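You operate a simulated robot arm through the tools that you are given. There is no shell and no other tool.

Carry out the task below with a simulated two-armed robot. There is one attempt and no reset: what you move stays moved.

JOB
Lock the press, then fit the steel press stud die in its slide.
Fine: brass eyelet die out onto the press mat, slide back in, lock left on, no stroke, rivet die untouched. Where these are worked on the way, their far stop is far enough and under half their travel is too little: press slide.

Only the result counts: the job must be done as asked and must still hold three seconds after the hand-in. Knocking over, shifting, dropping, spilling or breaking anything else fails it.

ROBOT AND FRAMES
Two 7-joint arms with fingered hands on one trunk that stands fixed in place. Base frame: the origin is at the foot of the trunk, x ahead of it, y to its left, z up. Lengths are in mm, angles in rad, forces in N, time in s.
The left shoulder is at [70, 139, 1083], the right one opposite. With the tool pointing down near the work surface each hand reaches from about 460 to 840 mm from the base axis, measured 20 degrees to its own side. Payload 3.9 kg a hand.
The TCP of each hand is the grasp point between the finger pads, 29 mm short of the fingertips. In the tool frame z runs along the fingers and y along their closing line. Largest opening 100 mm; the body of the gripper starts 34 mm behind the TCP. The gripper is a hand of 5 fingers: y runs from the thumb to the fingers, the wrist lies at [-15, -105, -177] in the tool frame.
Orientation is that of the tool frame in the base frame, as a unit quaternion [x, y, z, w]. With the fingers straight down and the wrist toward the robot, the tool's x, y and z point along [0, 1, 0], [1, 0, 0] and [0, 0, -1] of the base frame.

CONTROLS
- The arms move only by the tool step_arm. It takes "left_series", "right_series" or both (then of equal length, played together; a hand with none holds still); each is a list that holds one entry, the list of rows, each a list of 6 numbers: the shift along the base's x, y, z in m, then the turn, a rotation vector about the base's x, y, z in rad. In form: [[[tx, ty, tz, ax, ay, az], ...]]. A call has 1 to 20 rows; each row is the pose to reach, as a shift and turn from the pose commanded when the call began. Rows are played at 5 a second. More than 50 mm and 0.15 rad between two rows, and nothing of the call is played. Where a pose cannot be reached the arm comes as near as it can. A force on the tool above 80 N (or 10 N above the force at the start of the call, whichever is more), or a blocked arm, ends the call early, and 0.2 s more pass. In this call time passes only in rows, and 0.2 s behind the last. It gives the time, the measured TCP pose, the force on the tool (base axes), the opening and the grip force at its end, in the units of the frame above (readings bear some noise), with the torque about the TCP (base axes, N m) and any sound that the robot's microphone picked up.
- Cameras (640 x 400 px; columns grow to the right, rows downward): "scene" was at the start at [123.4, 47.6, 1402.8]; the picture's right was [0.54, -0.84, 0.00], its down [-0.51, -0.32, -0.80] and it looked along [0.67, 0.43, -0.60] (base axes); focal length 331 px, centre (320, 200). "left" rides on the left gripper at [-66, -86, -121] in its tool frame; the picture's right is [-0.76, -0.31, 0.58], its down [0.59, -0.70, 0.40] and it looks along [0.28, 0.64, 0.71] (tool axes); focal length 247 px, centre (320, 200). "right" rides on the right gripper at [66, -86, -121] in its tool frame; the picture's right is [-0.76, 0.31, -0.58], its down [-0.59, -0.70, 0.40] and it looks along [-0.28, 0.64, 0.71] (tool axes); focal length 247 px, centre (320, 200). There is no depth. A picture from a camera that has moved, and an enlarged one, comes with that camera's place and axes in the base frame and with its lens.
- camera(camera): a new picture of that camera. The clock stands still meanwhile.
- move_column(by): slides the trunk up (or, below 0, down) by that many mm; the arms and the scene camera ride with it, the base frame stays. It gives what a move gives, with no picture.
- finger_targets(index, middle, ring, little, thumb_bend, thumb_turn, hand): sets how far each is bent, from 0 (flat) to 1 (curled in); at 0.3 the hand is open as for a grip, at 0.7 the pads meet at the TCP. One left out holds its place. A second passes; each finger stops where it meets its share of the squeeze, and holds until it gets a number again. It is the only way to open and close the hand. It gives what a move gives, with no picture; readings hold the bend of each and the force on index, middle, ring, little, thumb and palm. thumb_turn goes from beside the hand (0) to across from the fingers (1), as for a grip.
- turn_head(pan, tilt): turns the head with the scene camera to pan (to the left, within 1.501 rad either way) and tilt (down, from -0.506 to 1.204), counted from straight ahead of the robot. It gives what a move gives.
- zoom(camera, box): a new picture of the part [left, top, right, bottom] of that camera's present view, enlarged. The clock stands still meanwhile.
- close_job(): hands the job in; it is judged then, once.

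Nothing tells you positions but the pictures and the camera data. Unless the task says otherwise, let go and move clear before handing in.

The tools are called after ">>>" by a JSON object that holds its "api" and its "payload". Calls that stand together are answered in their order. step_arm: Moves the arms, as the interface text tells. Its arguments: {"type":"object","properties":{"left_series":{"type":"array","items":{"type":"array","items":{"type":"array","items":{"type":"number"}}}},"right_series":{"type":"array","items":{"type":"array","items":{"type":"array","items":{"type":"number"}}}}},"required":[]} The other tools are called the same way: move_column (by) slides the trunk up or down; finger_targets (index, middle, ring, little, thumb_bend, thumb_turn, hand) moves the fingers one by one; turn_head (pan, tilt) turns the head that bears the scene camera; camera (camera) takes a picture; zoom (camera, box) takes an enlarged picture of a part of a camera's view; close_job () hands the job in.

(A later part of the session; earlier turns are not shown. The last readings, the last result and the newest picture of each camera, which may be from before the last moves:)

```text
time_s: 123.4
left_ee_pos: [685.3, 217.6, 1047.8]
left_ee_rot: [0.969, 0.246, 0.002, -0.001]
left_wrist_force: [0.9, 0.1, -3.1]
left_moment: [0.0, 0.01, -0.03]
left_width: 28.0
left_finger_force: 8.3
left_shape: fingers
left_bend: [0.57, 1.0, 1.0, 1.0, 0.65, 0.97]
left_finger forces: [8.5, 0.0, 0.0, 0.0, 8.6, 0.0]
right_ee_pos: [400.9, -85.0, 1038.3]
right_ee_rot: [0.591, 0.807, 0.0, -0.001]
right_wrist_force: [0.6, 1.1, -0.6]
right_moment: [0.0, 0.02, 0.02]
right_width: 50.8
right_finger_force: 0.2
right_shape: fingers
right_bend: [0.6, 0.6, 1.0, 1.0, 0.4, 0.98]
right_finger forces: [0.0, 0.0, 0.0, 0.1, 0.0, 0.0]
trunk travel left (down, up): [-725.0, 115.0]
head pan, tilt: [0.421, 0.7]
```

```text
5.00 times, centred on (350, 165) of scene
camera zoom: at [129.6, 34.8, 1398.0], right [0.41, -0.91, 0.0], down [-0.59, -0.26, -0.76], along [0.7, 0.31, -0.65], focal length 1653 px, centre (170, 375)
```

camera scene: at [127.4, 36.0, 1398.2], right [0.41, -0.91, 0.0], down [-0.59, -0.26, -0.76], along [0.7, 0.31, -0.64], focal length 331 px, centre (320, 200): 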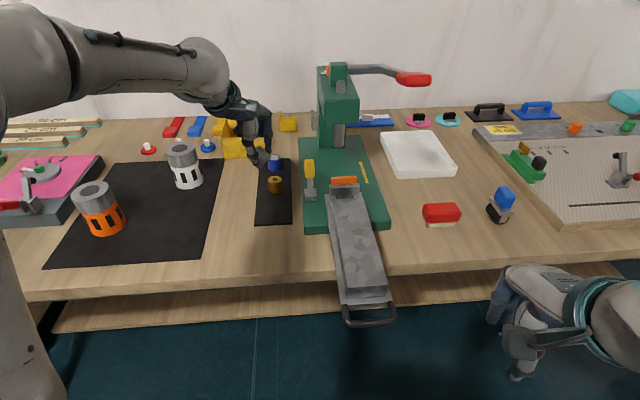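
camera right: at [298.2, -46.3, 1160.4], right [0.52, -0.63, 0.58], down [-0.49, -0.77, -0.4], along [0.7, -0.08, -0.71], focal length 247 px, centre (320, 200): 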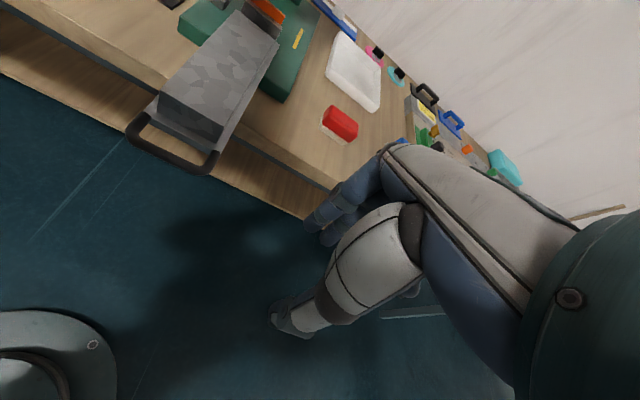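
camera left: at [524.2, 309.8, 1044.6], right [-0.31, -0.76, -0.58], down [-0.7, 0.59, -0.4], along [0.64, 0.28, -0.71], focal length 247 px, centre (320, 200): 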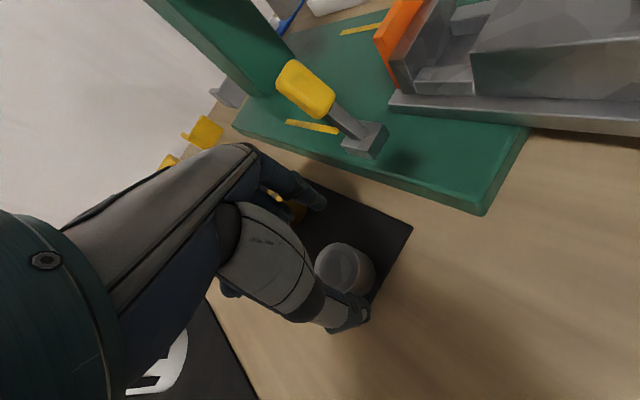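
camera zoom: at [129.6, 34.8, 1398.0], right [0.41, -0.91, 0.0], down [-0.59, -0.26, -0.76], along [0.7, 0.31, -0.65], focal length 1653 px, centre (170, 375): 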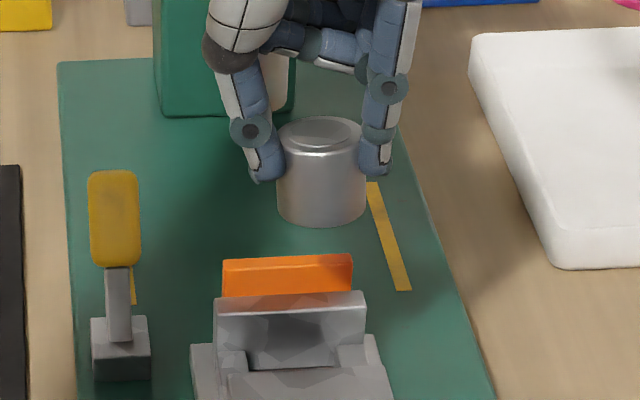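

The die hangs with its bottom about 4° to the right. I'll apply that tilt correction and lower to just above the block, then measure the base position.

>>> {"api": "step_arm", "payload": {"left_series": [[[0, 0, -0.02, 0.033, 0.018, 0], [0, 0, -0.045, 0.066, 0.036, 0], [0, 0, -0.058, 0.066, 0.036, 0], [0, 0, -0.058, 0.066, 0.036, 0]]]}}

>>> {"api": "zoom", "payload": {"camera": "scene", "box": [336, 165, 366, 203]}}

>>> {"api": "zoom", "payload": {"camera": "left", "box": [280, 190, 420, 310]}}

```text
time_s: 124.4
left_ee_pos: [682.8, 219.8, 990.4]
left_ee_rot: [0.968, 0.248, -0.008, -0.036]
left_wrist_force: [-0.1, 0.4, -1.4]
left_moment: [-0.01, 0.0, -0.04]
left_width: 28.1
left_finger_force: 8.5
left_shape: fingers
left_bend: [0.57, 1.0, 1.0, 1.0, 0.65, 0.97]
left_finger forces: [8.5, 0.0, 0.1, 0.0, 8.4, 0.0]
right_ee_pos: [400.5, -84.2, 1039.3]
right_ee_rot: [0.591, 0.807, 0.0, 0.001]
right_wrist_force: [0.3, -0.2, 0.0]
right_moment: [-0.02, 0.0, 0.0]
right_width: 50.9
right_finger_force: 0.1
right_shape: fingers
right_bend: [0.6, 0.6, 1.0, 1.0, 0.4, 0.98]
right_finger forces: [0.0, 0.0, 0.0, 0.0, 0.0, 0.0]
trunk travel left (down, up): [-725.0, 115.0]
head pan, tilt: [0.421, 0.7]
```

```text
10.53 times, centred on (351, 184) of scene
camera zoom: at [128.2, 35.5, 1398.1], right [0.41, -0.91, 0.0], down [-0.59, -0.26, -0.76], along [0.7, 0.31, -0.64], focal length 3480 px, centre (-6, 368)
```

zoom: 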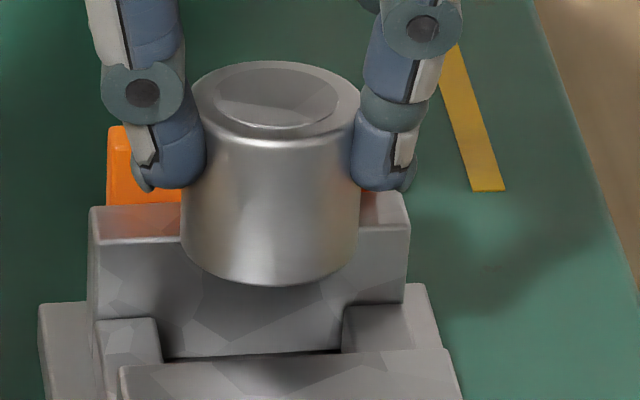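

```text
3.33 times, centred on (350, 250) of left
camera zoom: at [590.9, 255.0, 1118.9], right [-0.83, -0.06, -0.55], down [0.17, 0.92, -0.34], along [0.53, -0.38, -0.76], focal length 823 px, centre (220, 33)
```

zoom: 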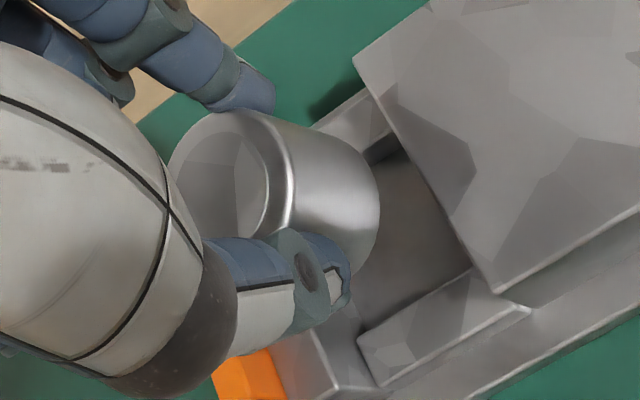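

Relative to the wall, the base needs to move about 5.5 mm toward the block and 1 mm right to match the position that went in cleanly. I'll apply that and lower in small steps.

>>> {"api": "step_arm", "payload": {"left_series": [[[-0.002, -0.0016, 0, 0, 0, 0], [-0.0042, -0.0033, 0, 0, 0, 0], [-0.0042, -0.0033, -0.01, 0, 0, 0], [-0.0042, -0.0033, -0.018, 0, 0, 0], [-0.0042, -0.0033, -0.024, 0, 0, 0]]]}}

>>> {"api": "zoom", "payload": {"camera": "scene", "box": [336, 165, 366, 203]}}

>>> {"api": "zoom", "payload": {"camera": "left", "box": [280, 190, 420, 310]}}

```text
time_s: 125.6
left_ee_pos: [680.2, 216.1, 965.9]
left_ee_rot: [0.968, 0.247, -0.008, -0.036]
left_wrist_force: [-0.7, -0.1, -3.1]
left_moment: [0.0, -0.01, -0.01]
left_width: 28.0
left_finger_force: 8.3
left_shape: fingers
left_bend: [0.57, 1.0, 1.0, 1.0, 0.65, 0.97]
left_finger forces: [8.5, 0.1, 0.0, 0.0, 8.4, 0.1]
right_ee_pos: [400.2, -83.8, 1039.8]
right_ee_rot: [0.591, 0.806, 0.0, 0.0]
right_wrist_force: [0.3, 0.0, -0.5]
right_moment: [0.0, -0.06, 0.02]
right_width: 50.7
right_finger_force: 0.1
right_shape: fingers
right_bend: [0.6, 0.6, 1.0, 1.0, 0.4, 0.98]
right_finger forces: [0.0, 0.0, 0.0, 0.1, 0.0, 0.0]
trunk travel left (down, up): [-725.0, 115.0]
head pan, tilt: [0.421, 0.7]
```

```text
10.53 times, centred on (351, 184) of scene
camera zoom: at [128.1, 35.9, 1398.1], right [0.41, -0.91, 0.0], down [-0.59, -0.26, -0.76], along [0.7, 0.31, -0.64], focal length 3480 px, centre (-6, 368)
```

zoom: 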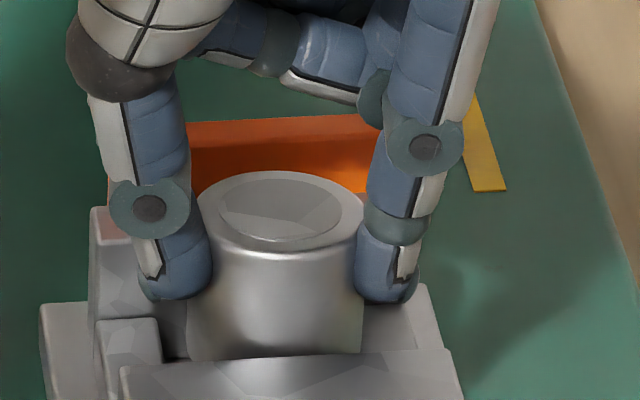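

```text
3.33 times, centred on (350, 250) of left
camera zoom: at [586.3, 251.3, 1094.2], right [-0.83, -0.05, -0.55], down [0.17, 0.92, -0.34], along [0.53, -0.38, -0.76], focal length 823 px, centre (220, 33)
```

zoom: 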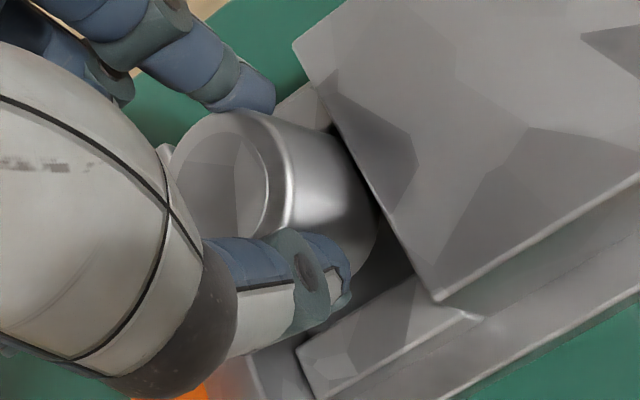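

This matches the earlier clean insertion in the same view. I'll continue down past the cheek height in 2 mm steps.

>>> {"api": "step_arm", "payload": {"left_series": [[[0, 0, -0.002, 0, 0, 0], [0, 0, -0.004, 0, 0, 0], [0, 0, -0.006, 0, 0, 0], [0, 0, -0.008, 0, 0, 0]]]}}

```text
time_s: 126.6
left_ee_pos: [678.3, 216.3, 958.5]
left_ee_rot: [0.968, 0.247, -0.008, -0.037]
left_wrist_force: [1.4, -0.3, -2.0]
left_moment: [-0.04, 0.04, -0.03]
left_width: 28.2
left_finger_force: 8.4
left_shape: fingers
left_bend: [0.57, 1.0, 1.0, 1.0, 0.65, 0.97]
left_finger forces: [8.4, 0.0, 0.1, 0.1, 8.4, 0.0]
right_ee_pos: [400.0, -83.4, 1040.2]
right_ee_rot: [0.591, 0.807, 0.0, 0.0]
right_wrist_force: [-0.1, -1.3, 0.1]
right_moment: [0.03, -0.01, 0.02]
right_width: 50.9
right_finger_force: 0.0
right_shape: fingers
right_bend: [0.6, 0.6, 1.0, 1.0, 0.4, 0.98]
right_finger forces: [0.1, 0.0, 0.1, 0.0, 0.1, 0.0]
trunk travel left (down, up): [-725.0, 115.0]
head pan, tilt: [0.421, 0.7]
```

>>> {"api": "step_arm", "payload": {"left_series": [[[0.001, 0.0005, -0.001, 0, 0, 0], [0.001, 0.0005, -0.003, 0, 0, 0], [0.001, 0.0005, -0.004, 0, 0, 0]]]}}

```text
time_s: 127.4
left_ee_pos: [679.7, 216.3, 954.7]
left_ee_rot: [0.968, 0.247, -0.009, -0.036]
left_wrist_force: [-0.4, -0.1, -1.3]
left_moment: [0.01, -0.04, -0.02]
left_width: 28.0
left_finger_force: 8.8
left_shape: fingers
left_bend: [0.57, 1.0, 1.0, 1.0, 0.65, 0.97]
left_finger forces: [8.4, 0.0, 0.0, 0.0, 8.5, 0.1]
right_ee_pos: [398.7, -83.3, 1039.1]
right_ee_rot: [0.59, 0.807, 0.0, 0.0]
right_wrist_force: [-0.3, -0.7, 0.0]
right_moment: [0.0, -0.02, 0.0]
right_width: 50.8
right_finger_force: 0.0
right_shape: fingers
right_bend: [0.6, 0.6, 1.0, 1.0, 0.4, 0.98]
right_finger forces: [0.0, 0.1, 0.1, 0.0, 0.1, 0.1]
trunk travel left (down, up): [-725.0, 115.0]
head pan, tilt: [0.421, 0.7]
```

It passed the cheek height with no contact. I'll go a bit lower, then feel for the left and right sides to centre it.

>>> {"api": "step_arm", "payload": {"left_series": [[[0, 0, -0.002, 0, 0, 0], [0, 0, -0.004, 0, 0, 0], [0, 0, -0.006, 0, 0, 0]]]}}

>>> {"api": "step_arm", "payload": {"left_series": [[[-0.0005, 0.0009, 0, 0, 0, 0], [-0.001, 0.0018, 0, 0, 0, 0]]]}}

>>> {"api": "step_arm", "payload": {"left_series": [[[-0.0005, 0.0009, 0, 0, 0, 0], [-0.0005, 0.0009, 0, 0, 0, 0]]]}}

```text
time_s: 128.2
left_ee_pos: [680.1, 215.0, 947.5]
left_ee_rot: [0.968, 0.247, -0.009, -0.036]
left_wrist_force: [0.6, 1.4, -1.9]
left_moment: [0.02, -0.03, 0.03]
left_width: 27.9
left_finger_force: 8.2
left_shape: fingers
left_bend: [0.57, 1.0, 1.0, 1.0, 0.65, 0.97]
left_finger forces: [8.4, 0.0, 0.0, 0.1, 8.3, 0.0]
right_ee_pos: [398.5, -83.0, 1039.4]
right_ee_rot: [0.591, 0.807, 0.001, 0.0]
right_wrist_force: [0.2, 0.2, 1.0]
right_moment: [-0.01, 0.01, -0.01]
right_width: 50.8
right_finger_force: 0.1
right_shape: fingers
right_bend: [0.6, 0.6, 1.0, 1.0, 0.4, 0.98]
right_finger forces: [0.0, 0.0, 0.1, 0.0, 0.1, 0.1]
trunk travel left (down, up): [-725.0, 115.0]
head pan, tilt: [0.421, 0.7]
```

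```text
time_s: 128.8
left_ee_pos: [677.7, 217.4, 948.9]
left_ee_rot: [0.968, 0.247, -0.008, -0.036]
left_wrist_force: [-0.6, -1.0, -3.0]
left_moment: [0.01, 0.01, -0.01]
left_width: 27.7
left_finger_force: 8.0
left_shape: fingers
left_bend: [0.57, 1.0, 1.0, 1.0, 0.65, 0.97]
left_finger forces: [8.4, 0.0, 0.0, 0.0, 8.4, 0.0]
right_ee_pos: [401.2, -83.6, 1039.6]
right_ee_rot: [0.591, 0.807, 0.0, -0.001]
right_wrist_force: [0.5, -0.2, 0.2]
right_moment: [0.0, 0.03, 0.0]
right_width: 50.8
right_finger_force: 0.0
right_shape: fingers
right_bend: [0.6, 0.6, 1.0, 1.0, 0.4, 0.98]
right_finger forces: [0.1, 0.0, 0.1, 0.0, 0.1, 0.1]
trunk travel left (down, up): [-725.0, 115.0]
head pan, tilt: [0.421, 0.7]
```

```text
time_s: 129.4
left_ee_pos: [678.1, 217.1, 947.9]
left_ee_rot: [0.968, 0.247, -0.008, -0.036]
left_wrist_force: [-0.1, 0.4, -2.2]
left_moment: [-0.01, -0.02, -0.03]
left_width: 28.0
left_finger_force: 8.4
left_shape: fingers
left_bend: [0.57, 1.0, 1.0, 1.0, 0.65, 0.97]
left_finger forces: [8.5, 0.0, 0.1, 0.1, 8.3, 0.0]
right_ee_pos: [400.7, -83.1, 1039.1]
right_ee_rot: [0.59, 0.807, 0.0, 0.0]
right_wrist_force: [-0.5, -1.5, 0.6]
right_moment: [0.03, -0.03, -0.04]
right_width: 51.0
right_finger_force: 0.1
right_shape: fingers
right_bend: [0.6, 0.6, 1.0, 1.0, 0.4, 0.98]
right_finger forces: [0.1, 0.1, 0.0, 0.1, 0.0, 0.0]
trunk travel left (down, up): [-725.0, 115.0]
head pan, tilt: [0.421, 0.7]
```

>>> {"api": "step_arm", "payload": {"left_series": [[[-0.0005, 0.0009, 0, 0, 0, 0], [-0.001, 0.0018, 0, 0, 0, 0]]]}}

>>> {"api": "step_arm", "payload": {"left_series": [[[-0.0005, 0.0009, 0, 0, 0, 0], [-0.0005, 0.0009, 0, 0, 0, 0]]]}}

>>> {"api": "zoom", "payload": {"camera": "left", "box": [280, 190, 420, 310]}}

>>> {"api": "zoom", "payload": {"camera": "scene", "box": [336, 165, 366, 203]}}

```text
time_s: 130.0
left_ee_pos: [676.7, 220.0, 949.0]
left_ee_rot: [0.968, 0.247, -0.009, -0.037]
left_wrist_force: [0.9, -0.6, -2.5]
left_moment: [-0.1, -0.01, -0.03]
left_width: 27.8
left_finger_force: 8.5
left_shape: fingers
left_bend: [0.57, 1.0, 1.0, 1.0, 0.65, 0.97]
left_finger forces: [9.3, 0.1, 0.0, 0.0, 7.8, 0.0]
right_ee_pos: [399.7, -84.0, 1038.8]
right_ee_rot: [0.591, 0.806, 0.0, 0.0]
right_wrist_force: [-0.4, -0.2, -0.1]
right_moment: [0.03, 0.02, 0.0]
right_width: 50.4
right_finger_force: 0.1
right_shape: fingers
right_bend: [0.6, 0.6, 1.0, 1.0, 0.4, 0.98]
right_finger forces: [0.0, 0.0, 0.0, 0.0, 0.1, 0.0]
trunk travel left (down, up): [-725.0, 115.0]
head pan, tilt: [0.421, 0.7]
```

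```text
time_s: 130.6
left_ee_pos: [676.6, 221.1, 948.7]
left_ee_rot: [0.968, 0.247, -0.009, -0.037]
left_wrist_force: [1.8, -1.8, -2.8]
left_moment: [-0.11, -0.05, 0.02]
left_width: 28.1
left_finger_force: 8.6
left_shape: fingers
left_bend: [0.56, 1.0, 1.0, 1.0, 0.66, 0.97]
left_finger forces: [10.2, 0.0, 0.0, 0.0, 7.2, 0.1]
right_ee_pos: [398.7, -83.1, 1039.6]
right_ee_rot: [0.591, 0.807, 0.0, 0.0]
right_wrist_force: [0.2, -0.8, 0.2]
right_moment: [0.02, 0.03, 0.01]
right_width: 50.7
right_finger_force: 0.1
right_shape: fingers
right_bend: [0.6, 0.6, 1.0, 1.0, 0.4, 0.98]
right_finger forces: [0.0, 0.0, 0.0, 0.0, 0.0, 0.0]
trunk travel left (down, up): [-725.0, 115.0]
head pan, tilt: [0.421, 0.7]
```

```text
3.33 times, centred on (350, 250) of left
camera zoom: at [583.5, 255.6, 1076.7], right [-0.83, -0.06, -0.55], down [0.17, 0.92, -0.34], along [0.53, -0.38, -0.76], focal length 823 px, centre (220, 33)
```

zoom: 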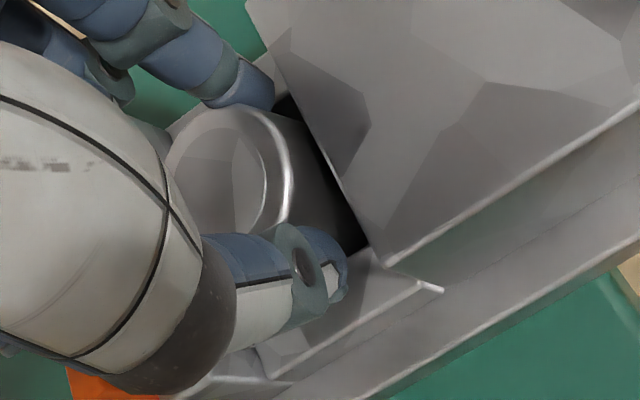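

```text
10.53 times, centred on (351, 184) of scene
camera zoom: at [128.2, 35.3, 1398.1], right [0.41, -0.91, 0.0], down [-0.59, -0.26, -0.76], along [0.7, 0.31, -0.64], focal length 3480 px, centre (-6, 368)
```

zoom: 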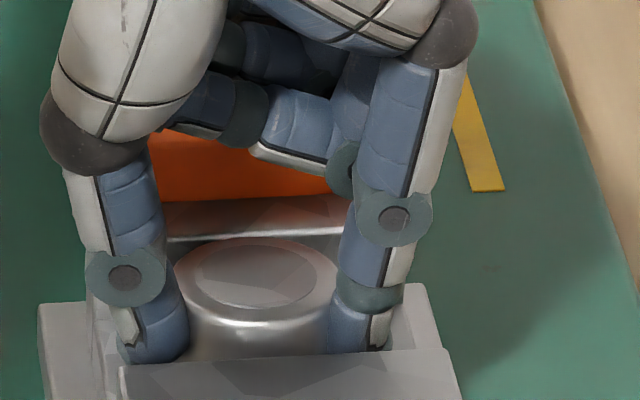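

The left side makes contact after about 5 mm. Now I'll go back and find the right side.

>>> {"api": "step_arm", "payload": {"left_series": [[[0.001, -0.0018, 0, 0, 0, 0], [0.002, -0.0036, 0, 0, 0, 0], [0.003, -0.0054, 0, 0, 0, 0], [0.0035, -0.0063, 0, 0, 0, 0]]]}}

>>> {"api": "step_arm", "payload": {"left_series": [[[0.0005, -0.0009, 0, 0, 0, 0], [0.0005, -0.0009, 0, 0, 0, 0]]]}}

>>> {"api": "step_arm", "payload": {"left_series": [[[0.0005, -0.0009, 0, 0, 0, 0], [0.0005, -0.0009, 0, 0, 0, 0]]]}}

```text
time_s: 131.6
left_ee_pos: [679.4, 215.6, 949.3]
left_ee_rot: [0.968, 0.248, -0.009, -0.036]
left_wrist_force: [-0.8, 2.2, -1.6]
left_moment: [0.09, 0.04, -0.03]
left_width: 27.7
left_finger_force: 8.6
left_shape: fingers
left_bend: [0.57, 1.0, 1.0, 1.0, 0.65, 0.97]
left_finger forces: [7.5, 0.0, 0.1, 0.0, 9.6, 0.1]
right_ee_pos: [400.2, -83.3, 1039.9]
right_ee_rot: [0.591, 0.807, 0.0, -0.001]
right_wrist_force: [0.4, 0.1, 0.0]
right_moment: [0.04, 0.03, -0.01]
right_width: 50.7
right_finger_force: 0.2
right_shape: fingers
right_bend: [0.6, 0.6, 1.0, 1.0, 0.4, 0.98]
right_finger forces: [0.0, 0.0, 0.0, 0.1, 0.1, 0.1]
trunk travel left (down, up): [-725.0, 115.0]
head pan, tilt: [0.421, 0.7]
```

```text
time_s: 132.2
left_ee_pos: [679.9, 213.9, 949.1]
left_ee_rot: [0.968, 0.247, -0.008, -0.037]
left_wrist_force: [-0.8, 4.5, -1.4]
left_moment: [0.11, 0.09, -0.02]
left_width: 27.7
left_finger_force: 8.8
left_shape: fingers
left_bend: [0.57, 1.0, 1.0, 1.0, 0.65, 0.97]
left_finger forces: [6.8, 0.1, 0.2, 0.0, 10.6, 0.0]
right_ee_pos: [399.3, -83.8, 1040.2]
right_ee_rot: [0.59, 0.807, 0.0, 0.0]
right_wrist_force: [-0.2, -0.8, -0.7]
right_moment: [-0.02, 0.03, 0.01]
right_width: 50.7
right_finger_force: 0.1
right_shape: fingers
right_bend: [0.6, 0.6, 1.0, 1.0, 0.4, 0.98]
right_finger forces: [0.0, 0.0, 0.0, 0.0, 0.0, 0.0]
trunk travel left (down, up): [-725.0, 115.0]
head pan, tilt: [0.421, 0.7]
```

```text
time_s: 132.8
left_ee_pos: [679.7, 214.4, 948.8]
left_ee_rot: [0.968, 0.247, -0.009, -0.037]
left_wrist_force: [-3.2, 3.6, -2.0]
left_moment: [0.15, 0.09, 0.05]
left_width: 27.8
left_finger_force: 8.6
left_shape: fingers
left_bend: [0.58, 1.0, 1.0, 1.0, 0.65, 0.97]
left_finger forces: [6.5, 0.0, 0.0, 0.0, 11.0, 0.0]
right_ee_pos: [398.6, -83.1, 1039.2]
right_ee_rot: [0.591, 0.807, 0.0, 0.0]
right_wrist_force: [-0.3, -0.3, 0.3]
right_moment: [-0.04, -0.02, 0.01]
right_width: 50.8
right_finger_force: 0.1
right_shape: fingers
right_bend: [0.6, 0.6, 1.0, 1.0, 0.4, 0.98]
right_finger forces: [0.1, 0.0, 0.0, 0.0, 0.0, 0.1]
trunk travel left (down, up): [-725.0, 115.0]
head pan, tilt: [0.421, 0.7]
```

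The side-to-side play is about 4 mm, and its centre is roughly 5 mm left of here. I'll go to the lateral centre, then probe front and back the same way.

>>> {"api": "step_arm", "payload": {"left_series": [[[-0.001, 0.0018, 0, 0, 0, 0], [-0.002, 0.0036, 0, 0, 0, 0], [-0.0025, 0.0045, 0, 0, 0, 0]]]}}

>>> {"api": "step_arm", "payload": {"left_series": [[[0.0009, 0.0005, 0, 0, 0, 0], [0.0018, 0.001, 0, 0, 0, 0]]]}}

>>> {"api": "step_arm", "payload": {"left_series": [[[0.0009, 0.0005, 0, 0, 0, 0], [0.0018, 0.001, 0, 0, 0, 0]]]}}

```text
time_s: 133.6
left_ee_pos: [678.1, 216.6, 948.5]
left_ee_rot: [0.968, 0.247, -0.007, -0.036]
left_wrist_force: [0.4, 0.8, -1.5]
left_moment: [0.01, 0.01, -0.04]
left_width: 27.7
left_finger_force: 8.9
left_shape: fingers
left_bend: [0.57, 1.0, 1.0, 1.0, 0.65, 0.97]
left_finger forces: [8.5, 0.1, 0.0, 0.0, 8.3, 0.1]
right_ee_pos: [400.1, -83.7, 1039.3]
right_ee_rot: [0.591, 0.806, 0.0, 0.0]
right_wrist_force: [0.0, -0.3, 0.5]
right_moment: [0.0, 0.08, 0.01]
right_width: 50.9
right_finger_force: 0.0
right_shape: fingers
right_bend: [0.6, 0.6, 1.0, 1.0, 0.4, 0.98]
right_finger forces: [0.0, 0.0, 0.0, 0.0, 0.1, 0.1]
trunk travel left (down, up): [-725.0, 115.0]
head pan, tilt: [0.421, 0.7]
```

```text
time_s: 134.2
left_ee_pos: [679.8, 218.1, 948.8]
left_ee_rot: [0.969, 0.246, -0.008, -0.037]
left_wrist_force: [-2.4, -0.9, -3.6]
left_moment: [-0.04, 0.1, -0.01]
left_width: 27.8
left_finger_force: 9.0
left_shape: fingers
left_bend: [0.57, 1.0, 1.0, 1.0, 0.65, 0.97]
left_finger forces: [9.7, 0.1, 0.1, 0.1, 8.7, 0.1]
right_ee_pos: [400.0, -83.0, 1039.7]
right_ee_rot: [0.59, 0.807, 0.001, 0.0]
right_wrist_force: [-0.5, 0.0, -0.2]
right_moment: [-0.02, 0.02, -0.05]
right_width: 50.7
right_finger_force: 0.0
right_shape: fingers
right_bend: [0.6, 0.6, 1.0, 1.0, 0.4, 0.98]
right_finger forces: [0.0, 0.0, 0.0, 0.1, 0.0, 0.0]
trunk travel left (down, up): [-725.0, 115.0]
head pan, tilt: [0.421, 0.7]
```

```text
time_s: 134.8
left_ee_pos: [681.3, 219.5, 948.6]
left_ee_rot: [0.968, 0.247, -0.008, -0.037]
left_wrist_force: [-3.9, -2.4, -3.5]
left_moment: [-0.04, 0.05, -0.07]
left_width: 27.7
left_finger_force: 8.9
left_shape: fingers
left_bend: [0.57, 1.0, 1.0, 1.0, 0.65, 0.96]
left_finger forces: [10.0, 0.0, 0.0, 0.0, 8.7, 0.0]
right_ee_pos: [399.1, -84.4, 1039.8]
right_ee_rot: [0.59, 0.807, 0.0, 0.0]
right_wrist_force: [-0.6, -0.2, 0.3]
right_moment: [-0.01, 0.0, -0.02]
right_width: 50.7
right_finger_force: 0.0
right_shape: fingers
right_bend: [0.6, 0.6, 1.0, 1.0, 0.4, 0.98]
right_finger forces: [0.0, 0.1, 0.0, 0.0, 0.1, 0.0]
trunk travel left (down, up): [-725.0, 115.0]
head pan, tilt: [0.421, 0.7]
```

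>>> {"api": "step_arm", "payload": {"left_series": [[[-0.0018, -0.001, 0, 0, 0, 0], [-0.0036, -0.002, 0, 0, 0, 0], [-0.0045, -0.0025, 0, 0, 0, 0]]]}}

>>> {"api": "step_arm", "payload": {"left_series": [[[-0.0009, -0.0005, 0, 0, 0, 0], [-0.0009, -0.0005, 0, 0, 0, 0]]]}}

>>> {"api": "step_arm", "payload": {"left_series": [[[-0.0009, -0.0005, 0, 0, 0, 0], [-0.0018, -0.001, 0, 0, 0, 0]]]}}

>>> {"api": "zoom", "payload": {"camera": "left", "box": [280, 190, 420, 310]}}

```text
time_s: 135.6
left_ee_pos: [676.9, 217.1, 947.9]
left_ee_rot: [0.968, 0.247, -0.008, -0.037]
left_wrist_force: [1.3, 1.5, -1.6]
left_moment: [0.06, -0.02, -0.02]
left_width: 27.5
left_finger_force: 8.2
left_shape: fingers
left_bend: [0.57, 1.0, 1.0, 1.0, 0.66, 0.97]
left_finger forces: [7.9, 0.0, 0.0, 0.0, 7.9, 0.0]
right_ee_pos: [400.0, -82.7, 1038.7]
right_ee_rot: [0.59, 0.807, 0.0, 0.0]
right_wrist_force: [0.1, 0.0, -0.1]
right_moment: [-0.01, 0.03, 0.0]
right_width: 51.0
right_finger_force: 0.0
right_shape: fingers
right_bend: [0.6, 0.6, 1.0, 1.0, 0.4, 0.98]
right_finger forces: [0.0, 0.1, 0.0, 0.1, 0.0, 0.0]
trunk travel left (down, up): [-725.0, 115.0]
head pan, tilt: [0.421, 0.7]
```

```text
time_s: 136.2
left_ee_pos: [677.1, 216.4, 948.2]
left_ee_rot: [0.968, 0.247, -0.009, -0.036]
left_wrist_force: [1.8, 0.5, -1.3]
left_moment: [0.01, -0.04, -0.01]
left_width: 27.4
left_finger_force: 8.0
left_shape: fingers
left_bend: [0.57, 1.0, 1.0, 1.0, 0.66, 0.98]
left_finger forces: [7.7, 0.0, 0.0, 0.1, 7.9, 0.1]
right_ee_pos: [400.2, -84.5, 1039.4]
right_ee_rot: [0.59, 0.807, -0.001, 0.001]
right_wrist_force: [0.8, 0.1, 0.1]
right_moment: [-0.03, -0.03, 0.0]
right_width: 51.0
right_finger_force: 0.0
right_shape: fingers
right_bend: [0.6, 0.6, 1.0, 1.0, 0.4, 0.98]
right_finger forces: [0.0, 0.0, 0.1, 0.0, 0.0, 0.0]
trunk travel left (down, up): [-725.0, 115.0]
head pan, tilt: [0.421, 0.7]
```

```text
time_s: 136.8
left_ee_pos: [675.3, 216.0, 948.6]
left_ee_rot: [0.968, 0.248, -0.008, -0.037]
left_wrist_force: [2.9, 1.0, -0.9]
left_moment: [0.04, -0.05, -0.02]
left_width: 27.3
left_finger_force: 8.4
left_shape: fingers
left_bend: [0.57, 1.0, 1.0, 1.0, 0.66, 0.98]
left_finger forces: [8.3, 0.1, 0.0, 0.1, 7.8, 0.0]
right_ee_pos: [399.7, -82.5, 1038.9]
right_ee_rot: [0.591, 0.807, 0.0, 0.0]
right_wrist_force: [0.1, -0.8, 0.3]
right_moment: [0.04, -0.03, 0.01]
right_width: 51.1
right_finger_force: 0.0
right_shape: fingers
right_bend: [0.6, 0.6, 1.0, 1.0, 0.4, 0.98]
right_finger forces: [0.0, 0.1, 0.0, 0.1, 0.0, 0.1]
trunk travel left (down, up): [-725.0, 115.0]
head pan, tilt: [0.421, 0.7]
```

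```text
3.33 times, centred on (350, 250) of left
camera zoom: at [582.2, 250.7, 1076.3], right [-0.83, -0.06, -0.55], down [0.17, 0.92, -0.34], along [0.53, -0.38, -0.76], focal length 823 px, centre (220, 33)
```

zoom: 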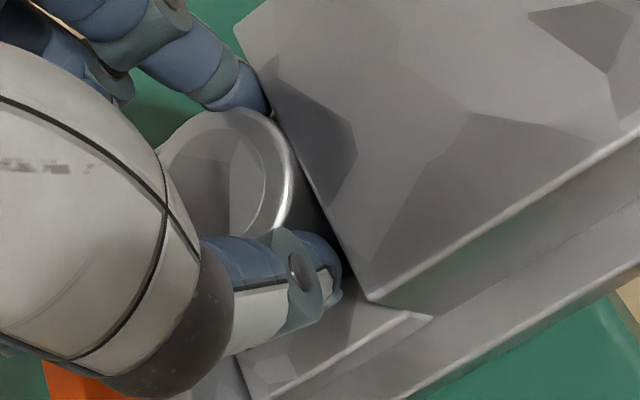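

The front-back play is only about 2 mm, centred where I started. I'll return to the centre and lower the last few millimetres to the floor.

>>> {"api": "step_arm", "payload": {"left_series": [[[0.0018, 0.001, 0, 0, 0, 0], [0.0032, 0.0018, 0, 0, 0, 0]]]}}

>>> {"api": "step_arm", "payload": {"left_series": [[[0, 0, -0.002, 0, 0, 0], [0, 0, -0.003, 0, 0, 0]]]}}

>>> {"api": "step_arm", "payload": {"left_series": [[[0, 0, -0.001, 0, 0, 0], [0, 0, -0.002, 0, 0, 0]]]}}

```text
time_s: 137.4
left_ee_pos: [678.8, 215.8, 947.5]
left_ee_rot: [0.968, 0.247, -0.008, -0.036]
left_wrist_force: [0.6, 0.3, -2.0]
left_moment: [0.0, -0.08, 0.02]
left_width: 27.5
left_finger_force: 7.7
left_shape: fingers
left_bend: [0.57, 1.0, 1.0, 1.0, 0.66, 0.98]
left_finger forces: [8.0, 0.0, 0.1, 0.1, 8.0, 0.0]
right_ee_pos: [399.1, -84.0, 1039.8]
right_ee_rot: [0.59, 0.807, 0.0, 0.0]
right_wrist_force: [0.0, 0.1, 0.3]
right_moment: [-0.02, 0.0, -0.01]
right_width: 50.5
right_finger_force: 0.0
right_shape: fingers
right_bend: [0.6, 0.6, 1.0, 1.0, 0.4, 0.98]
right_finger forces: [0.0, 0.0, 0.1, 0.0, 0.0, 0.0]
trunk travel left (down, up): [-725.0, 115.0]
head pan, tilt: [0.421, 0.7]
```

```text
time_s: 138.0
left_ee_pos: [678.4, 216.2, 945.8]
left_ee_rot: [0.968, 0.247, -0.009, -0.036]
left_wrist_force: [0.4, -0.4, -2.1]
left_moment: [0.0, -0.01, -0.02]
left_width: 27.3
left_finger_force: 8.0
left_shape: fingers
left_bend: [0.57, 1.0, 1.0, 1.0, 0.66, 0.98]
left_finger forces: [7.9, 0.1, 0.0, 0.1, 7.8, 0.1]
right_ee_pos: [400.0, -82.4, 1040.3]
right_ee_rot: [0.59, 0.807, 0.0, 0.001]
right_wrist_force: [0.5, -0.5, -0.3]
right_moment: [-0.02, -0.03, 0.02]
right_width: 50.6
right_finger_force: 0.0
right_shape: fingers
right_bend: [0.6, 0.6, 1.0, 1.0, 0.4, 0.98]
right_finger forces: [0.0, 0.0, 0.0, 0.1, 0.0, 0.1]
trunk travel left (down, up): [-725.0, 115.0]
head pan, tilt: [0.421, 0.7]
```

```text
time_s: 138.6
left_ee_pos: [677.7, 216.0, 944.4]
left_ee_rot: [0.968, 0.247, -0.008, -0.036]
left_wrist_force: [-0.8, 0.0, 1.9]
left_moment: [-0.01, -0.02, 0.01]
left_width: 27.2
left_finger_force: 8.5
left_shape: fingers
left_bend: [0.57, 1.0, 1.0, 1.0, 0.66, 0.97]
left_finger forces: [8.7, 0.0, 0.0, 0.0, 8.7, 0.1]
right_ee_pos: [399.9, -82.5, 1039.9]
right_ee_rot: [0.59, 0.807, 0.0, -0.001]
right_wrist_force: [0.3, -0.4, 0.4]
right_moment: [0.01, -0.01, 0.04]
right_width: 50.6
right_finger_force: 0.1
right_shape: fingers
right_bend: [0.6, 0.6, 1.0, 1.0, 0.4, 0.98]
right_finger forces: [0.0, 0.1, 0.0, 0.0, 0.1, 0.1]
trunk travel left (down, up): [-725.0, 115.0]
head pan, tilt: [0.421, 0.7]
```

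Floor contact is at the expected height. I'll press slightly to level it, then open the fingers gradually.

>>> {"api": "step_arm", "payload": {"left_series": [[[0, 0, -0.001, 0, 0, 0], [0, 0, -0.0015, 0, 0, 0]]]}}

>>> {"api": "finger_targets", "payload": {"hand": "left", "index": 0.62, "thumb_bend": 0.67}}

>>> {"api": "finger_targets", "payload": {"hand": "left", "index": 0.57, "thumb_bend": 0.63}}

>>> {"api": "zoom", "payload": {"camera": "scene", "box": [336, 172, 366, 200]}}

```text
time_s: 139.2
left_ee_pos: [677.7, 216.0, 943.5]
left_ee_rot: [0.968, 0.247, -0.006, -0.036]
left_wrist_force: [-1.4, 0.3, 6.5]
left_moment: [0.0, 0.01, 0.01]
left_width: 27.5
left_finger_force: 9.4
left_shape: fingers
left_bend: [0.57, 1.0, 1.0, 1.0, 0.66, 0.97]
left_finger forces: [9.9, 0.1, 0.0, 0.1, 9.6, 0.1]
right_ee_pos: [398.2, -85.2, 1039.3]
right_ee_rot: [0.591, 0.807, 0.0, 0.001]
right_wrist_force: [-1.3, -0.1, 0.0]
right_moment: [-0.04, -0.01, -0.01]
right_width: 50.8
right_finger_force: 0.0
right_shape: fingers
right_bend: [0.6, 0.6, 1.0, 1.0, 0.4, 0.98]
right_finger forces: [0.0, 0.0, 0.0, 0.0, 0.1, 0.0]
trunk travel left (down, up): [-725.0, 115.0]
head pan, tilt: [0.421, 0.7]
```

```text
time_s: 140.2
left_ee_pos: [677.1, 216.6, 943.0]
left_ee_rot: [0.968, 0.246, -0.008, -0.037]
left_wrist_force: [-0.3, -0.6, 7.6]
left_moment: [-0.09, 0.05, 0.0]
left_width: 28.2
left_finger_force: 5.3
left_shape: fingers
left_bend: [0.57, 1.0, 1.0, 1.0, 0.64, 0.97]
left_finger forces: [5.8, 0.0, 0.1, 0.0, 4.4, 0.0]
right_ee_pos: [398.4, -85.1, 1040.6]
right_ee_rot: [0.591, 0.807, 0.001, 0.0]
right_wrist_force: [-0.1, -0.3, 0.2]
right_moment: [-0.03, -0.02, 0.0]
right_width: 50.9
right_finger_force: 0.0
right_shape: fingers
right_bend: [0.6, 0.6, 1.0, 1.0, 0.4, 0.98]
right_finger forces: [0.0, 0.0, 0.1, 0.0, 0.0, 0.0]
trunk travel left (down, up): [-725.0, 115.0]
head pan, tilt: [0.421, 0.7]
```

```text
time_s: 141.2
left_ee_pos: [677.3, 217.8, 941.0]
left_ee_rot: [0.969, 0.245, -0.008, -0.037]
left_wrist_force: [-0.8, 0.6, -0.6]
left_moment: [0.02, 0.04, -0.02]
left_width: 29.6
left_finger_force: 1.2
left_shape: fingers
left_bend: [0.55, 1.0, 1.0, 1.0, 0.62, 0.97]
left_finger forces: [0.9, 0.0, 0.0, 0.0, 1.1, 0.0]
right_ee_pos: [400.8, -83.3, 1040.2]
right_ee_rot: [0.591, 0.807, 0.0, 0.0]
right_wrist_force: [0.1, -0.3, -0.8]
right_moment: [-0.03, 0.0, -0.01]
right_width: 50.7
right_finger_force: 0.1
right_shape: fingers
right_bend: [0.6, 0.6, 1.0, 1.0, 0.4, 0.98]
right_finger forces: [0.0, 0.1, 0.1, 0.1, 0.0, 0.0]
trunk travel left (down, up): [-725.0, 115.0]
head pan, tilt: [0.421, 0.7]
```

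```text
14.29 times, centred on (351, 186) of scene
camera zoom: at [127.4, 35.7, 1398.1], right [0.41, -0.91, 0.0], down [-0.59, -0.26, -0.77], along [0.7, 0.31, -0.64], focal length 4723 px, centre (-123, 400)
```

zoom: 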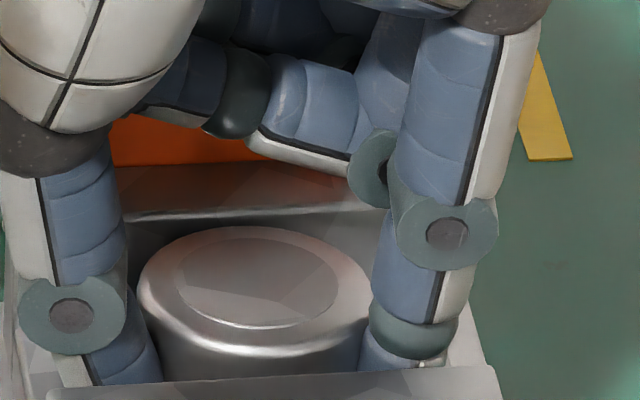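

The die looks level with the fingers barely touching. I'll open the rest of the way gently and look again.

>>> {"api": "finger_targets", "payload": {"hand": "left", "index": 0.52, "thumb_bend": 0.58}}

>>> {"api": "zoom", "payload": {"camera": "scene", "box": [336, 172, 366, 200]}}

>>> {"api": "finger_targets", "payload": {"hand": "left", "index": 0.4, "thumb_bend": 0.4}}

>>> {"api": "zoom", "payload": {"camera": "scene", "box": [336, 172, 366, 200]}}

```text
time_s: 142.2
left_ee_pos: [679.0, 216.1, 941.2]
left_ee_rot: [0.968, 0.247, -0.008, -0.037]
left_wrist_force: [0.9, -0.6, -0.3]
left_moment: [0.0, -0.02, -0.01]
left_width: 38.8
left_finger_force: 0.0
left_shape: fingers
left_bend: [0.52, 1.0, 1.0, 1.0, 0.57, 0.97]
left_finger forces: [0.1, 0.0, 0.0, 0.1, 0.0, 0.0]
right_ee_pos: [398.9, -83.4, 1039.7]
right_ee_rot: [0.59, 0.807, 0.0, 0.0]
right_wrist_force: [-0.5, 0.1, 0.1]
right_moment: [-0.01, 0.02, -0.02]
right_width: 50.7
right_finger_force: 0.2
right_shape: fingers
right_bend: [0.6, 0.6, 1.0, 1.0, 0.4, 0.98]
right_finger forces: [0.1, 0.0, 0.0, 0.0, 0.1, 0.0]
trunk travel left (down, up): [-725.0, 115.0]
head pan, tilt: [0.421, 0.7]
```

```text
14.29 times, centred on (351, 186) of scene
camera zoom: at [127.5, 35.7, 1398.2], right [0.41, -0.91, 0.0], down [-0.59, -0.26, -0.76], along [0.7, 0.31, -0.64], focal length 4723 px, centre (-123, 400)
```

zoom: 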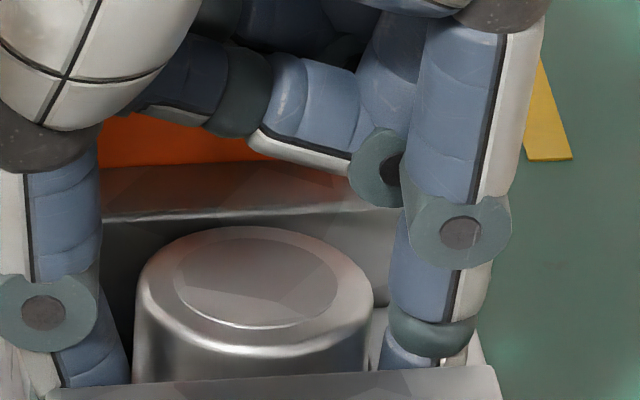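

```text
time_s: 143.2
left_ee_pos: [678.0, 217.3, 941.1]
left_ee_rot: [0.968, 0.246, -0.008, -0.037]
left_wrist_force: [0.0, -0.5, 0.7]
left_moment: [0.02, -0.04, 0.0]
left_width: 74.4
left_finger_force: 0.2
left_shape: fingers
left_bend: [0.4, 1.0, 1.0, 1.0, 0.4, 0.97]
left_finger forces: [0.0, 0.0, 0.0, 0.0, 0.1, 0.0]
right_ee_pos: [400.0, -83.1, 1039.9]
right_ee_rot: [0.59, 0.807, 0.001, 0.0]
right_wrist_force: [-0.4, 0.7, -0.1]
right_moment: [0.0, -0.03, -0.03]
right_width: 50.8
right_finger_force: 0.1
right_shape: fingers
right_bend: [0.6, 0.6, 1.0, 1.0, 0.4, 0.98]
right_finger forces: [0.1, 0.0, 0.0, 0.1, 0.0, 0.0]
trunk travel left (down, up): [-725.0, 115.0]
head pan, tilt: [0.421, 0.7]
```

```text
14.29 times, centred on (351, 186) of scene
camera zoom: at [127.5, 35.7, 1398.2], right [0.41, -0.91, 0.0], down [-0.59, -0.26, -0.76], along [0.7, 0.31, -0.64], focal length 4723 px, centre (-123, 400)
```

zoom: 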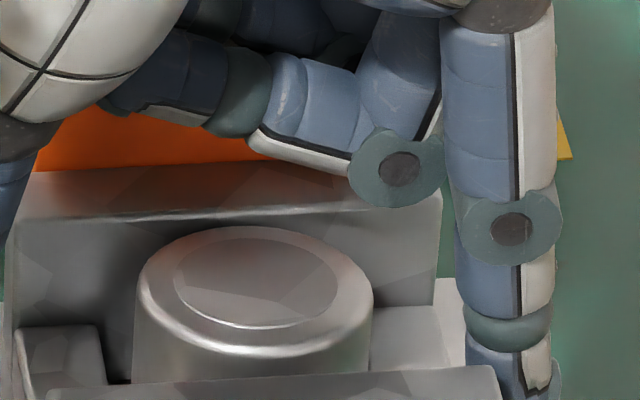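

The die now stands level and free, centred in the pocket. I'll raise the hand straight up carefully.

>>> {"api": "step_arm", "payload": {"left_series": [[[0, 0, 0.012, 0, 0, 0], [0, 0, 0.035, 0, 0, 0], [0, 0, 0.07, 0, 0, 0], [0, 0, 0.11, -0.033, -0.018, 0], [-0.02, 0.03, 0.14, -0.066, -0.036, 0], [-0.05, 0.07, 0.16, -0.066, -0.036, 0], [-0.08, 0.11, 0.17, -0.066, -0.036, 0]]]}}

>>> {"api": "zoom", "payload": {"camera": "scene", "box": [336, 172, 366, 200]}}

>>> {"api": "zoom", "payload": {"camera": "right", "box": [220, 0, 300, 50]}}

```text
refused: row 6 steps farther than a row can; nothing moved
```

```text
14.29 times, centred on (351, 186) of scene
camera zoom: at [127.5, 35.7, 1398.2], right [0.41, -0.91, 0.0], down [-0.59, -0.26, -0.76], along [0.7, 0.31, -0.64], focal length 4723 px, centre (-123, 400)
```

zoom: 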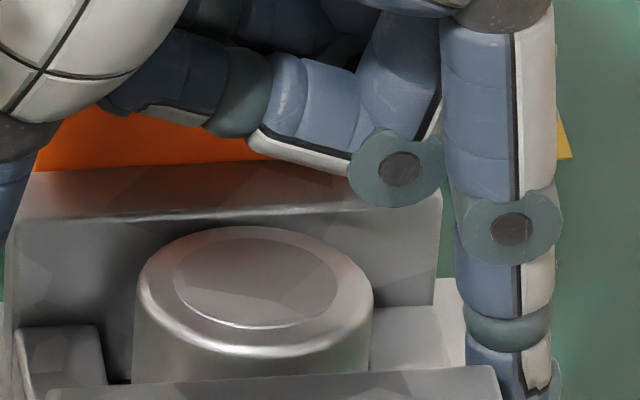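

```text
8.00 times, centred on (260, 25) of right
camera zoom: at [298.3, -47.3, 1160.3], right [0.52, -0.63, 0.58], down [-0.49, -0.77, -0.4], along [0.7, -0.08, -0.71], focal length 1976 px, centre (800, 1600)
```

zoom: 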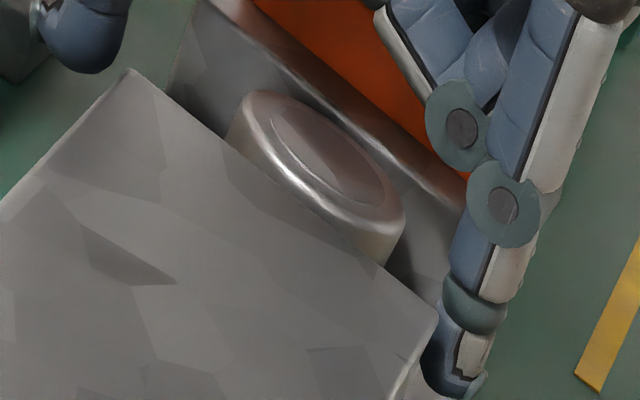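

One step in that move was too long, so nothing moved. I'll send it again with shorter steps.

>>> {"api": "step_arm", "payload": {"left_series": [[[0, 0, 0.012, 0, 0, 0], [0, 0, 0.035, 0, 0, 0], [0, 0, 0.07, 0, 0, 0], [0, 0, 0.11, -0.033, -0.018, 0], [-0.015, 0.02, 0.14, -0.066, -0.036, 0], [-0.035, 0.05, 0.155, -0.066, -0.036, 0], [-0.055, 0.08, 0.165, -0.066, -0.036, 0], [-0.075, 0.11, 0.17, -0.066, -0.036, 0]]]}}

>>> {"api": "zoom", "payload": {"camera": "scene", "box": [336, 172, 366, 200]}}

>>> {"api": "zoom", "payload": {"camera": "right", "box": [220, 0, 300, 50]}}

```text
time_s: 145.0
left_ee_pos: [601.8, 327.1, 1113.2]
left_ee_rot: [0.969, 0.247, 0.001, 0.0]
left_wrist_force: [0.1, 0.4, -0.6]
left_moment: [-0.02, -0.01, -0.05]
left_width: 74.6
left_finger_force: 0.1
left_shape: fingers
left_bend: [0.4, 1.0, 1.0, 1.0, 0.4, 0.98]
left_finger forces: [0.1, 0.0, 0.1, 0.0, 0.0, 0.0]
right_ee_pos: [398.2, -82.4, 1040.6]
right_ee_rot: [0.59, 0.807, -0.001, 0.0]
right_wrist_force: [-0.2, 0.4, 0.0]
right_moment: [-0.03, -0.02, -0.01]
right_width: 50.6
right_finger_force: 0.0
right_shape: fingers
right_bend: [0.6, 0.6, 1.0, 1.0, 0.4, 0.98]
right_finger forces: [0.0, 0.1, 0.0, 0.0, 0.0, 0.1]
trunk travel left (down, up): [-725.0, 115.0]
head pan, tilt: [0.421, 0.7]
```

```text
14.29 times, centred on (351, 186) of scene
camera zoom: at [126.2, 37.1, 1398.3], right [0.41, -0.91, 0.0], down [-0.59, -0.26, -0.77], along [0.7, 0.31, -0.64], focal length 4723 px, centre (-123, 400)
```

zoom: 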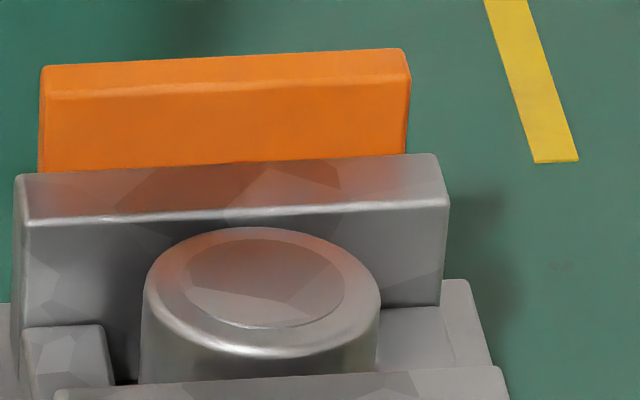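

```text
8.00 times, centred on (260, 25) of right
camera zoom: at [297.2, -46.2, 1160.7], right [0.52, -0.63, 0.58], down [-0.49, -0.77, -0.4], along [0.7, -0.08, -0.71], focal length 1976 px, centre (800, 1600)
```

zoom: 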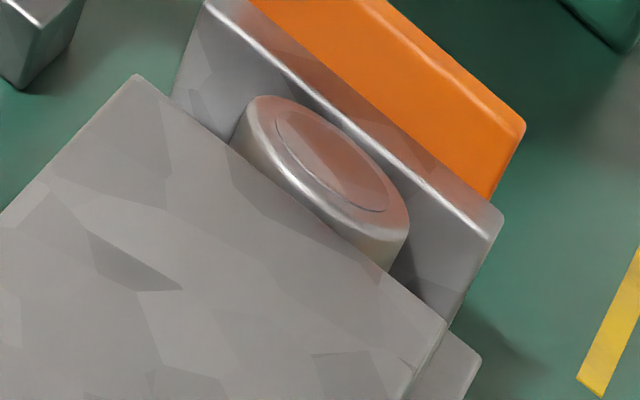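

The die sits level now, with only about 1° left over. I'll bring the right hand to the handle again for a slow push home.

>>> {"api": "step_arm", "payload": {"right_series": [[[0.004, 0.031, 0.0, 0, 0, 0.04], [0.008, 0.063, -0.01, 0, 0, 0.08], [0.012, 0.095, -0.025, 0, 0, 0.12], [0.016, 0.127, -0.04, 0, 0, 0.165], [0.02, 0.158, -0.06, 0, 0, 0.205]]]}}

>>> {"api": "zoom", "payload": {"camera": "right", "box": [230, 140, 410, 340]}}

```text
time_s: 146.2
left_ee_pos: [603.8, 327.2, 1111.9]
left_ee_rot: [0.969, 0.247, 0.001, 0.0]
left_wrist_force: [0.1, 0.4, -0.1]
left_moment: [-0.04, 0.02, -0.02]
left_width: 74.5
left_finger_force: 0.0
left_shape: fingers
left_bend: [0.4, 1.0, 1.0, 1.0, 0.4, 0.98]
left_finger forces: [0.0, 0.0, 0.0, 0.0, 0.0, 0.0]
right_ee_pos: [421.6, 77.3, 980.8]
right_ee_rot: [0.504, 0.863, -0.001, 0.0]
right_wrist_force: [0.1, 0.0, 0.3]
right_moment: [-0.03, 0.04, -0.01]
right_width: 50.8
right_finger_force: 0.1
right_shape: fingers
right_bend: [0.6, 0.6, 1.0, 1.0, 0.4, 0.98]
right_finger forces: [0.0, 0.0, 0.1, 0.0, 0.0, 0.0]
trunk travel left (down, up): [-725.0, 115.0]
head pan, tilt: [0.421, 0.7]
```

```text
2.00 times, centred on (320, 240) of right
camera zoom: at [315.6, 92.7, 1100.6], right [0.64, -0.51, 0.58], down [-0.32, -0.86, -0.4], along [0.7, 0.07, -0.71], focal length 494 px, centre (320, 120)
```

zoom: 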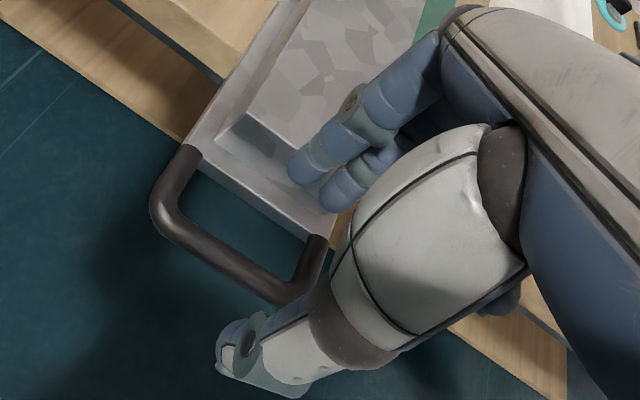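

>>> {"api": "step_arm", "payload": {"right_series": [[[-0.0015, -0.001, -0.03, 0, 0, 0], [-0.0015, -0.001, -0.055, 0, 0, 0], [-0.0015, -0.001, -0.067, 0, 0, 0], [-0.0015, -0.001, -0.075, 0, 0, 0]]]}}

>>> {"api": "finger_targets", "payload": {"hand": "right", "index": 0.66, "middle": 0.66, "thumb_bend": 0.66}}

>>> {"api": "step_arm", "payload": {"right_series": [[[0.0015, 0.001, 0, 0, 0, 0], [0.003, 0.0018, 0, 0, 0, 0], [0.0055, 0.003, 0, 0, 0, 0], [0.009, 0.005, 0, 0, 0, 0], [0.013, 0.0073, 0, 0, 0, 0], [0.017, 0.0095, 0, 0, 0, 0], [0.021, 0.0118, 0, 0, 0, 0], [0.0255, 0.0143, 0, 0, 0, 0], [0.03, 0.0168, 0, 0, 0, 0], [0.0345, 0.0193, 0, 0, 0, 0], [0.039, 0.0218, 0, 0, 0, 0], [0.0435, 0.0243, 0, 0, 0, 0], [0.047, 0.0263, 0, 0, 0, 0], [0.049, 0.0275, 0, 0, 0, 0]]]}}

>>> {"api": "zoom", "payload": {"camera": "scene", "box": [325, 160, 365, 190]}}

```text
time_s: 147.2
left_ee_pos: [603.2, 325.5, 1112.5]
left_ee_rot: [0.969, 0.247, 0.0, 0.0]
left_wrist_force: [-0.5, -0.8, -0.6]
left_moment: [-0.01, 0.02, 0.02]
left_width: 74.7
left_finger_force: 0.0
left_shape: fingers
left_bend: [0.4, 1.0, 1.0, 1.0, 0.4, 0.98]
left_finger forces: [0.1, 0.0, 0.1, 0.0, 0.0, 0.0]
right_ee_pos: [418.7, 73.1, 905.2]
right_ee_rot: [0.504, 0.864, 0.0, -0.001]
right_wrist_force: [0.5, 0.1, 0.3]
right_moment: [0.02, 0.03, -0.01]
right_width: 50.8
right_finger_force: 0.0
right_shape: fingers
right_bend: [0.6, 0.6, 1.0, 1.0, 0.4, 0.98]
right_finger forces: [0.0, 0.1, 0.1, 0.0, 0.1, 0.0]
trunk travel left (down, up): [-725.0, 115.0]
head pan, tilt: [0.421, 0.7]
```

```text
time_s: 148.2
left_ee_pos: [602.6, 326.5, 1111.6]
left_ee_rot: [0.969, 0.247, 0.001, -0.001]
left_wrist_force: [0.1, 0.3, 0.2]
left_moment: [0.02, 0.0, 0.0]
left_width: 74.4
left_finger_force: 0.0
left_shape: fingers
left_bend: [0.4, 1.0, 1.0, 1.0, 0.4, 0.98]
left_finger forces: [0.1, 0.1, 0.0, 0.0, 0.0, 0.1]
right_ee_pos: [419.0, 73.8, 906.1]
right_ee_rot: [0.505, 0.863, 0.0, 0.0]
right_wrist_force: [2.0, 1.9, -2.0]
right_moment: [0.01, -0.02, 0.01]
right_width: 14.3
right_finger_force: 1.8
right_shape: fingers
right_bend: [0.63, 0.65, 1.0, 1.0, 0.66, 0.98]
right_finger forces: [2.7, 0.9, 0.0, 0.0, 0.1, 0.0]
trunk travel left (down, up): [-725.0, 115.0]
head pan, tilt: [0.421, 0.7]
```

```text
time_s: 151.2
left_ee_pos: [602.1, 324.7, 1114.0]
left_ee_rot: [0.969, 0.247, 0.001, 0.0]
left_wrist_force: [0.4, 0.3, 0.2]
left_moment: [-0.01, -0.02, 0.0]
left_width: 74.4
left_finger_force: 0.0
left_shape: fingers
left_bend: [0.4, 1.0, 1.0, 1.0, 0.4, 0.98]
left_finger forces: [0.0, 0.1, 0.1, 0.1, 0.0, 0.0]
right_ee_pos: [465.7, 101.4, 905.9]
right_ee_rot: [0.506, 0.863, 0.0, -0.001]
right_wrist_force: [-3.6, -3.5, -0.1]
right_moment: [0.02, -0.03, -0.09]
right_width: 11.5
right_finger_force: 2.4
right_shape: fingers
right_bend: [0.66, 0.69, 1.0, 1.0, 0.66, 0.98]
right_finger forces: [0.0, 4.8, 0.1, 0.0, 0.1, 0.1]
trunk travel left (down, up): [-725.0, 115.0]
head pan, tilt: [0.421, 0.7]
```

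```text
13.33 times, centred on (345, 175) of scene
camera zoom: at [126.8, 35.0, 1398.3], right [0.41, -0.91, 0.0], down [-0.59, -0.26, -0.77], along [0.7, 0.31, -0.64], focal length 4408 px, centre (-13, 533)
```

zoom: 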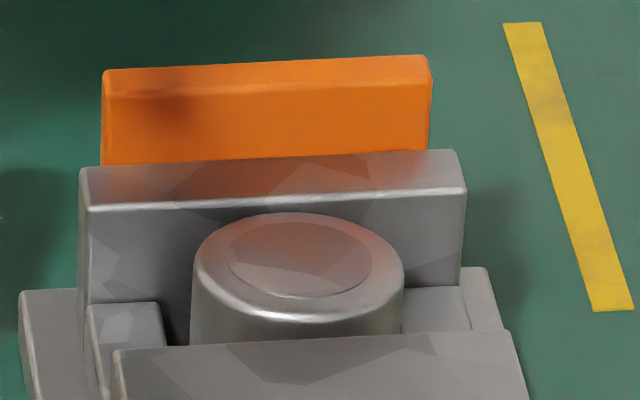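

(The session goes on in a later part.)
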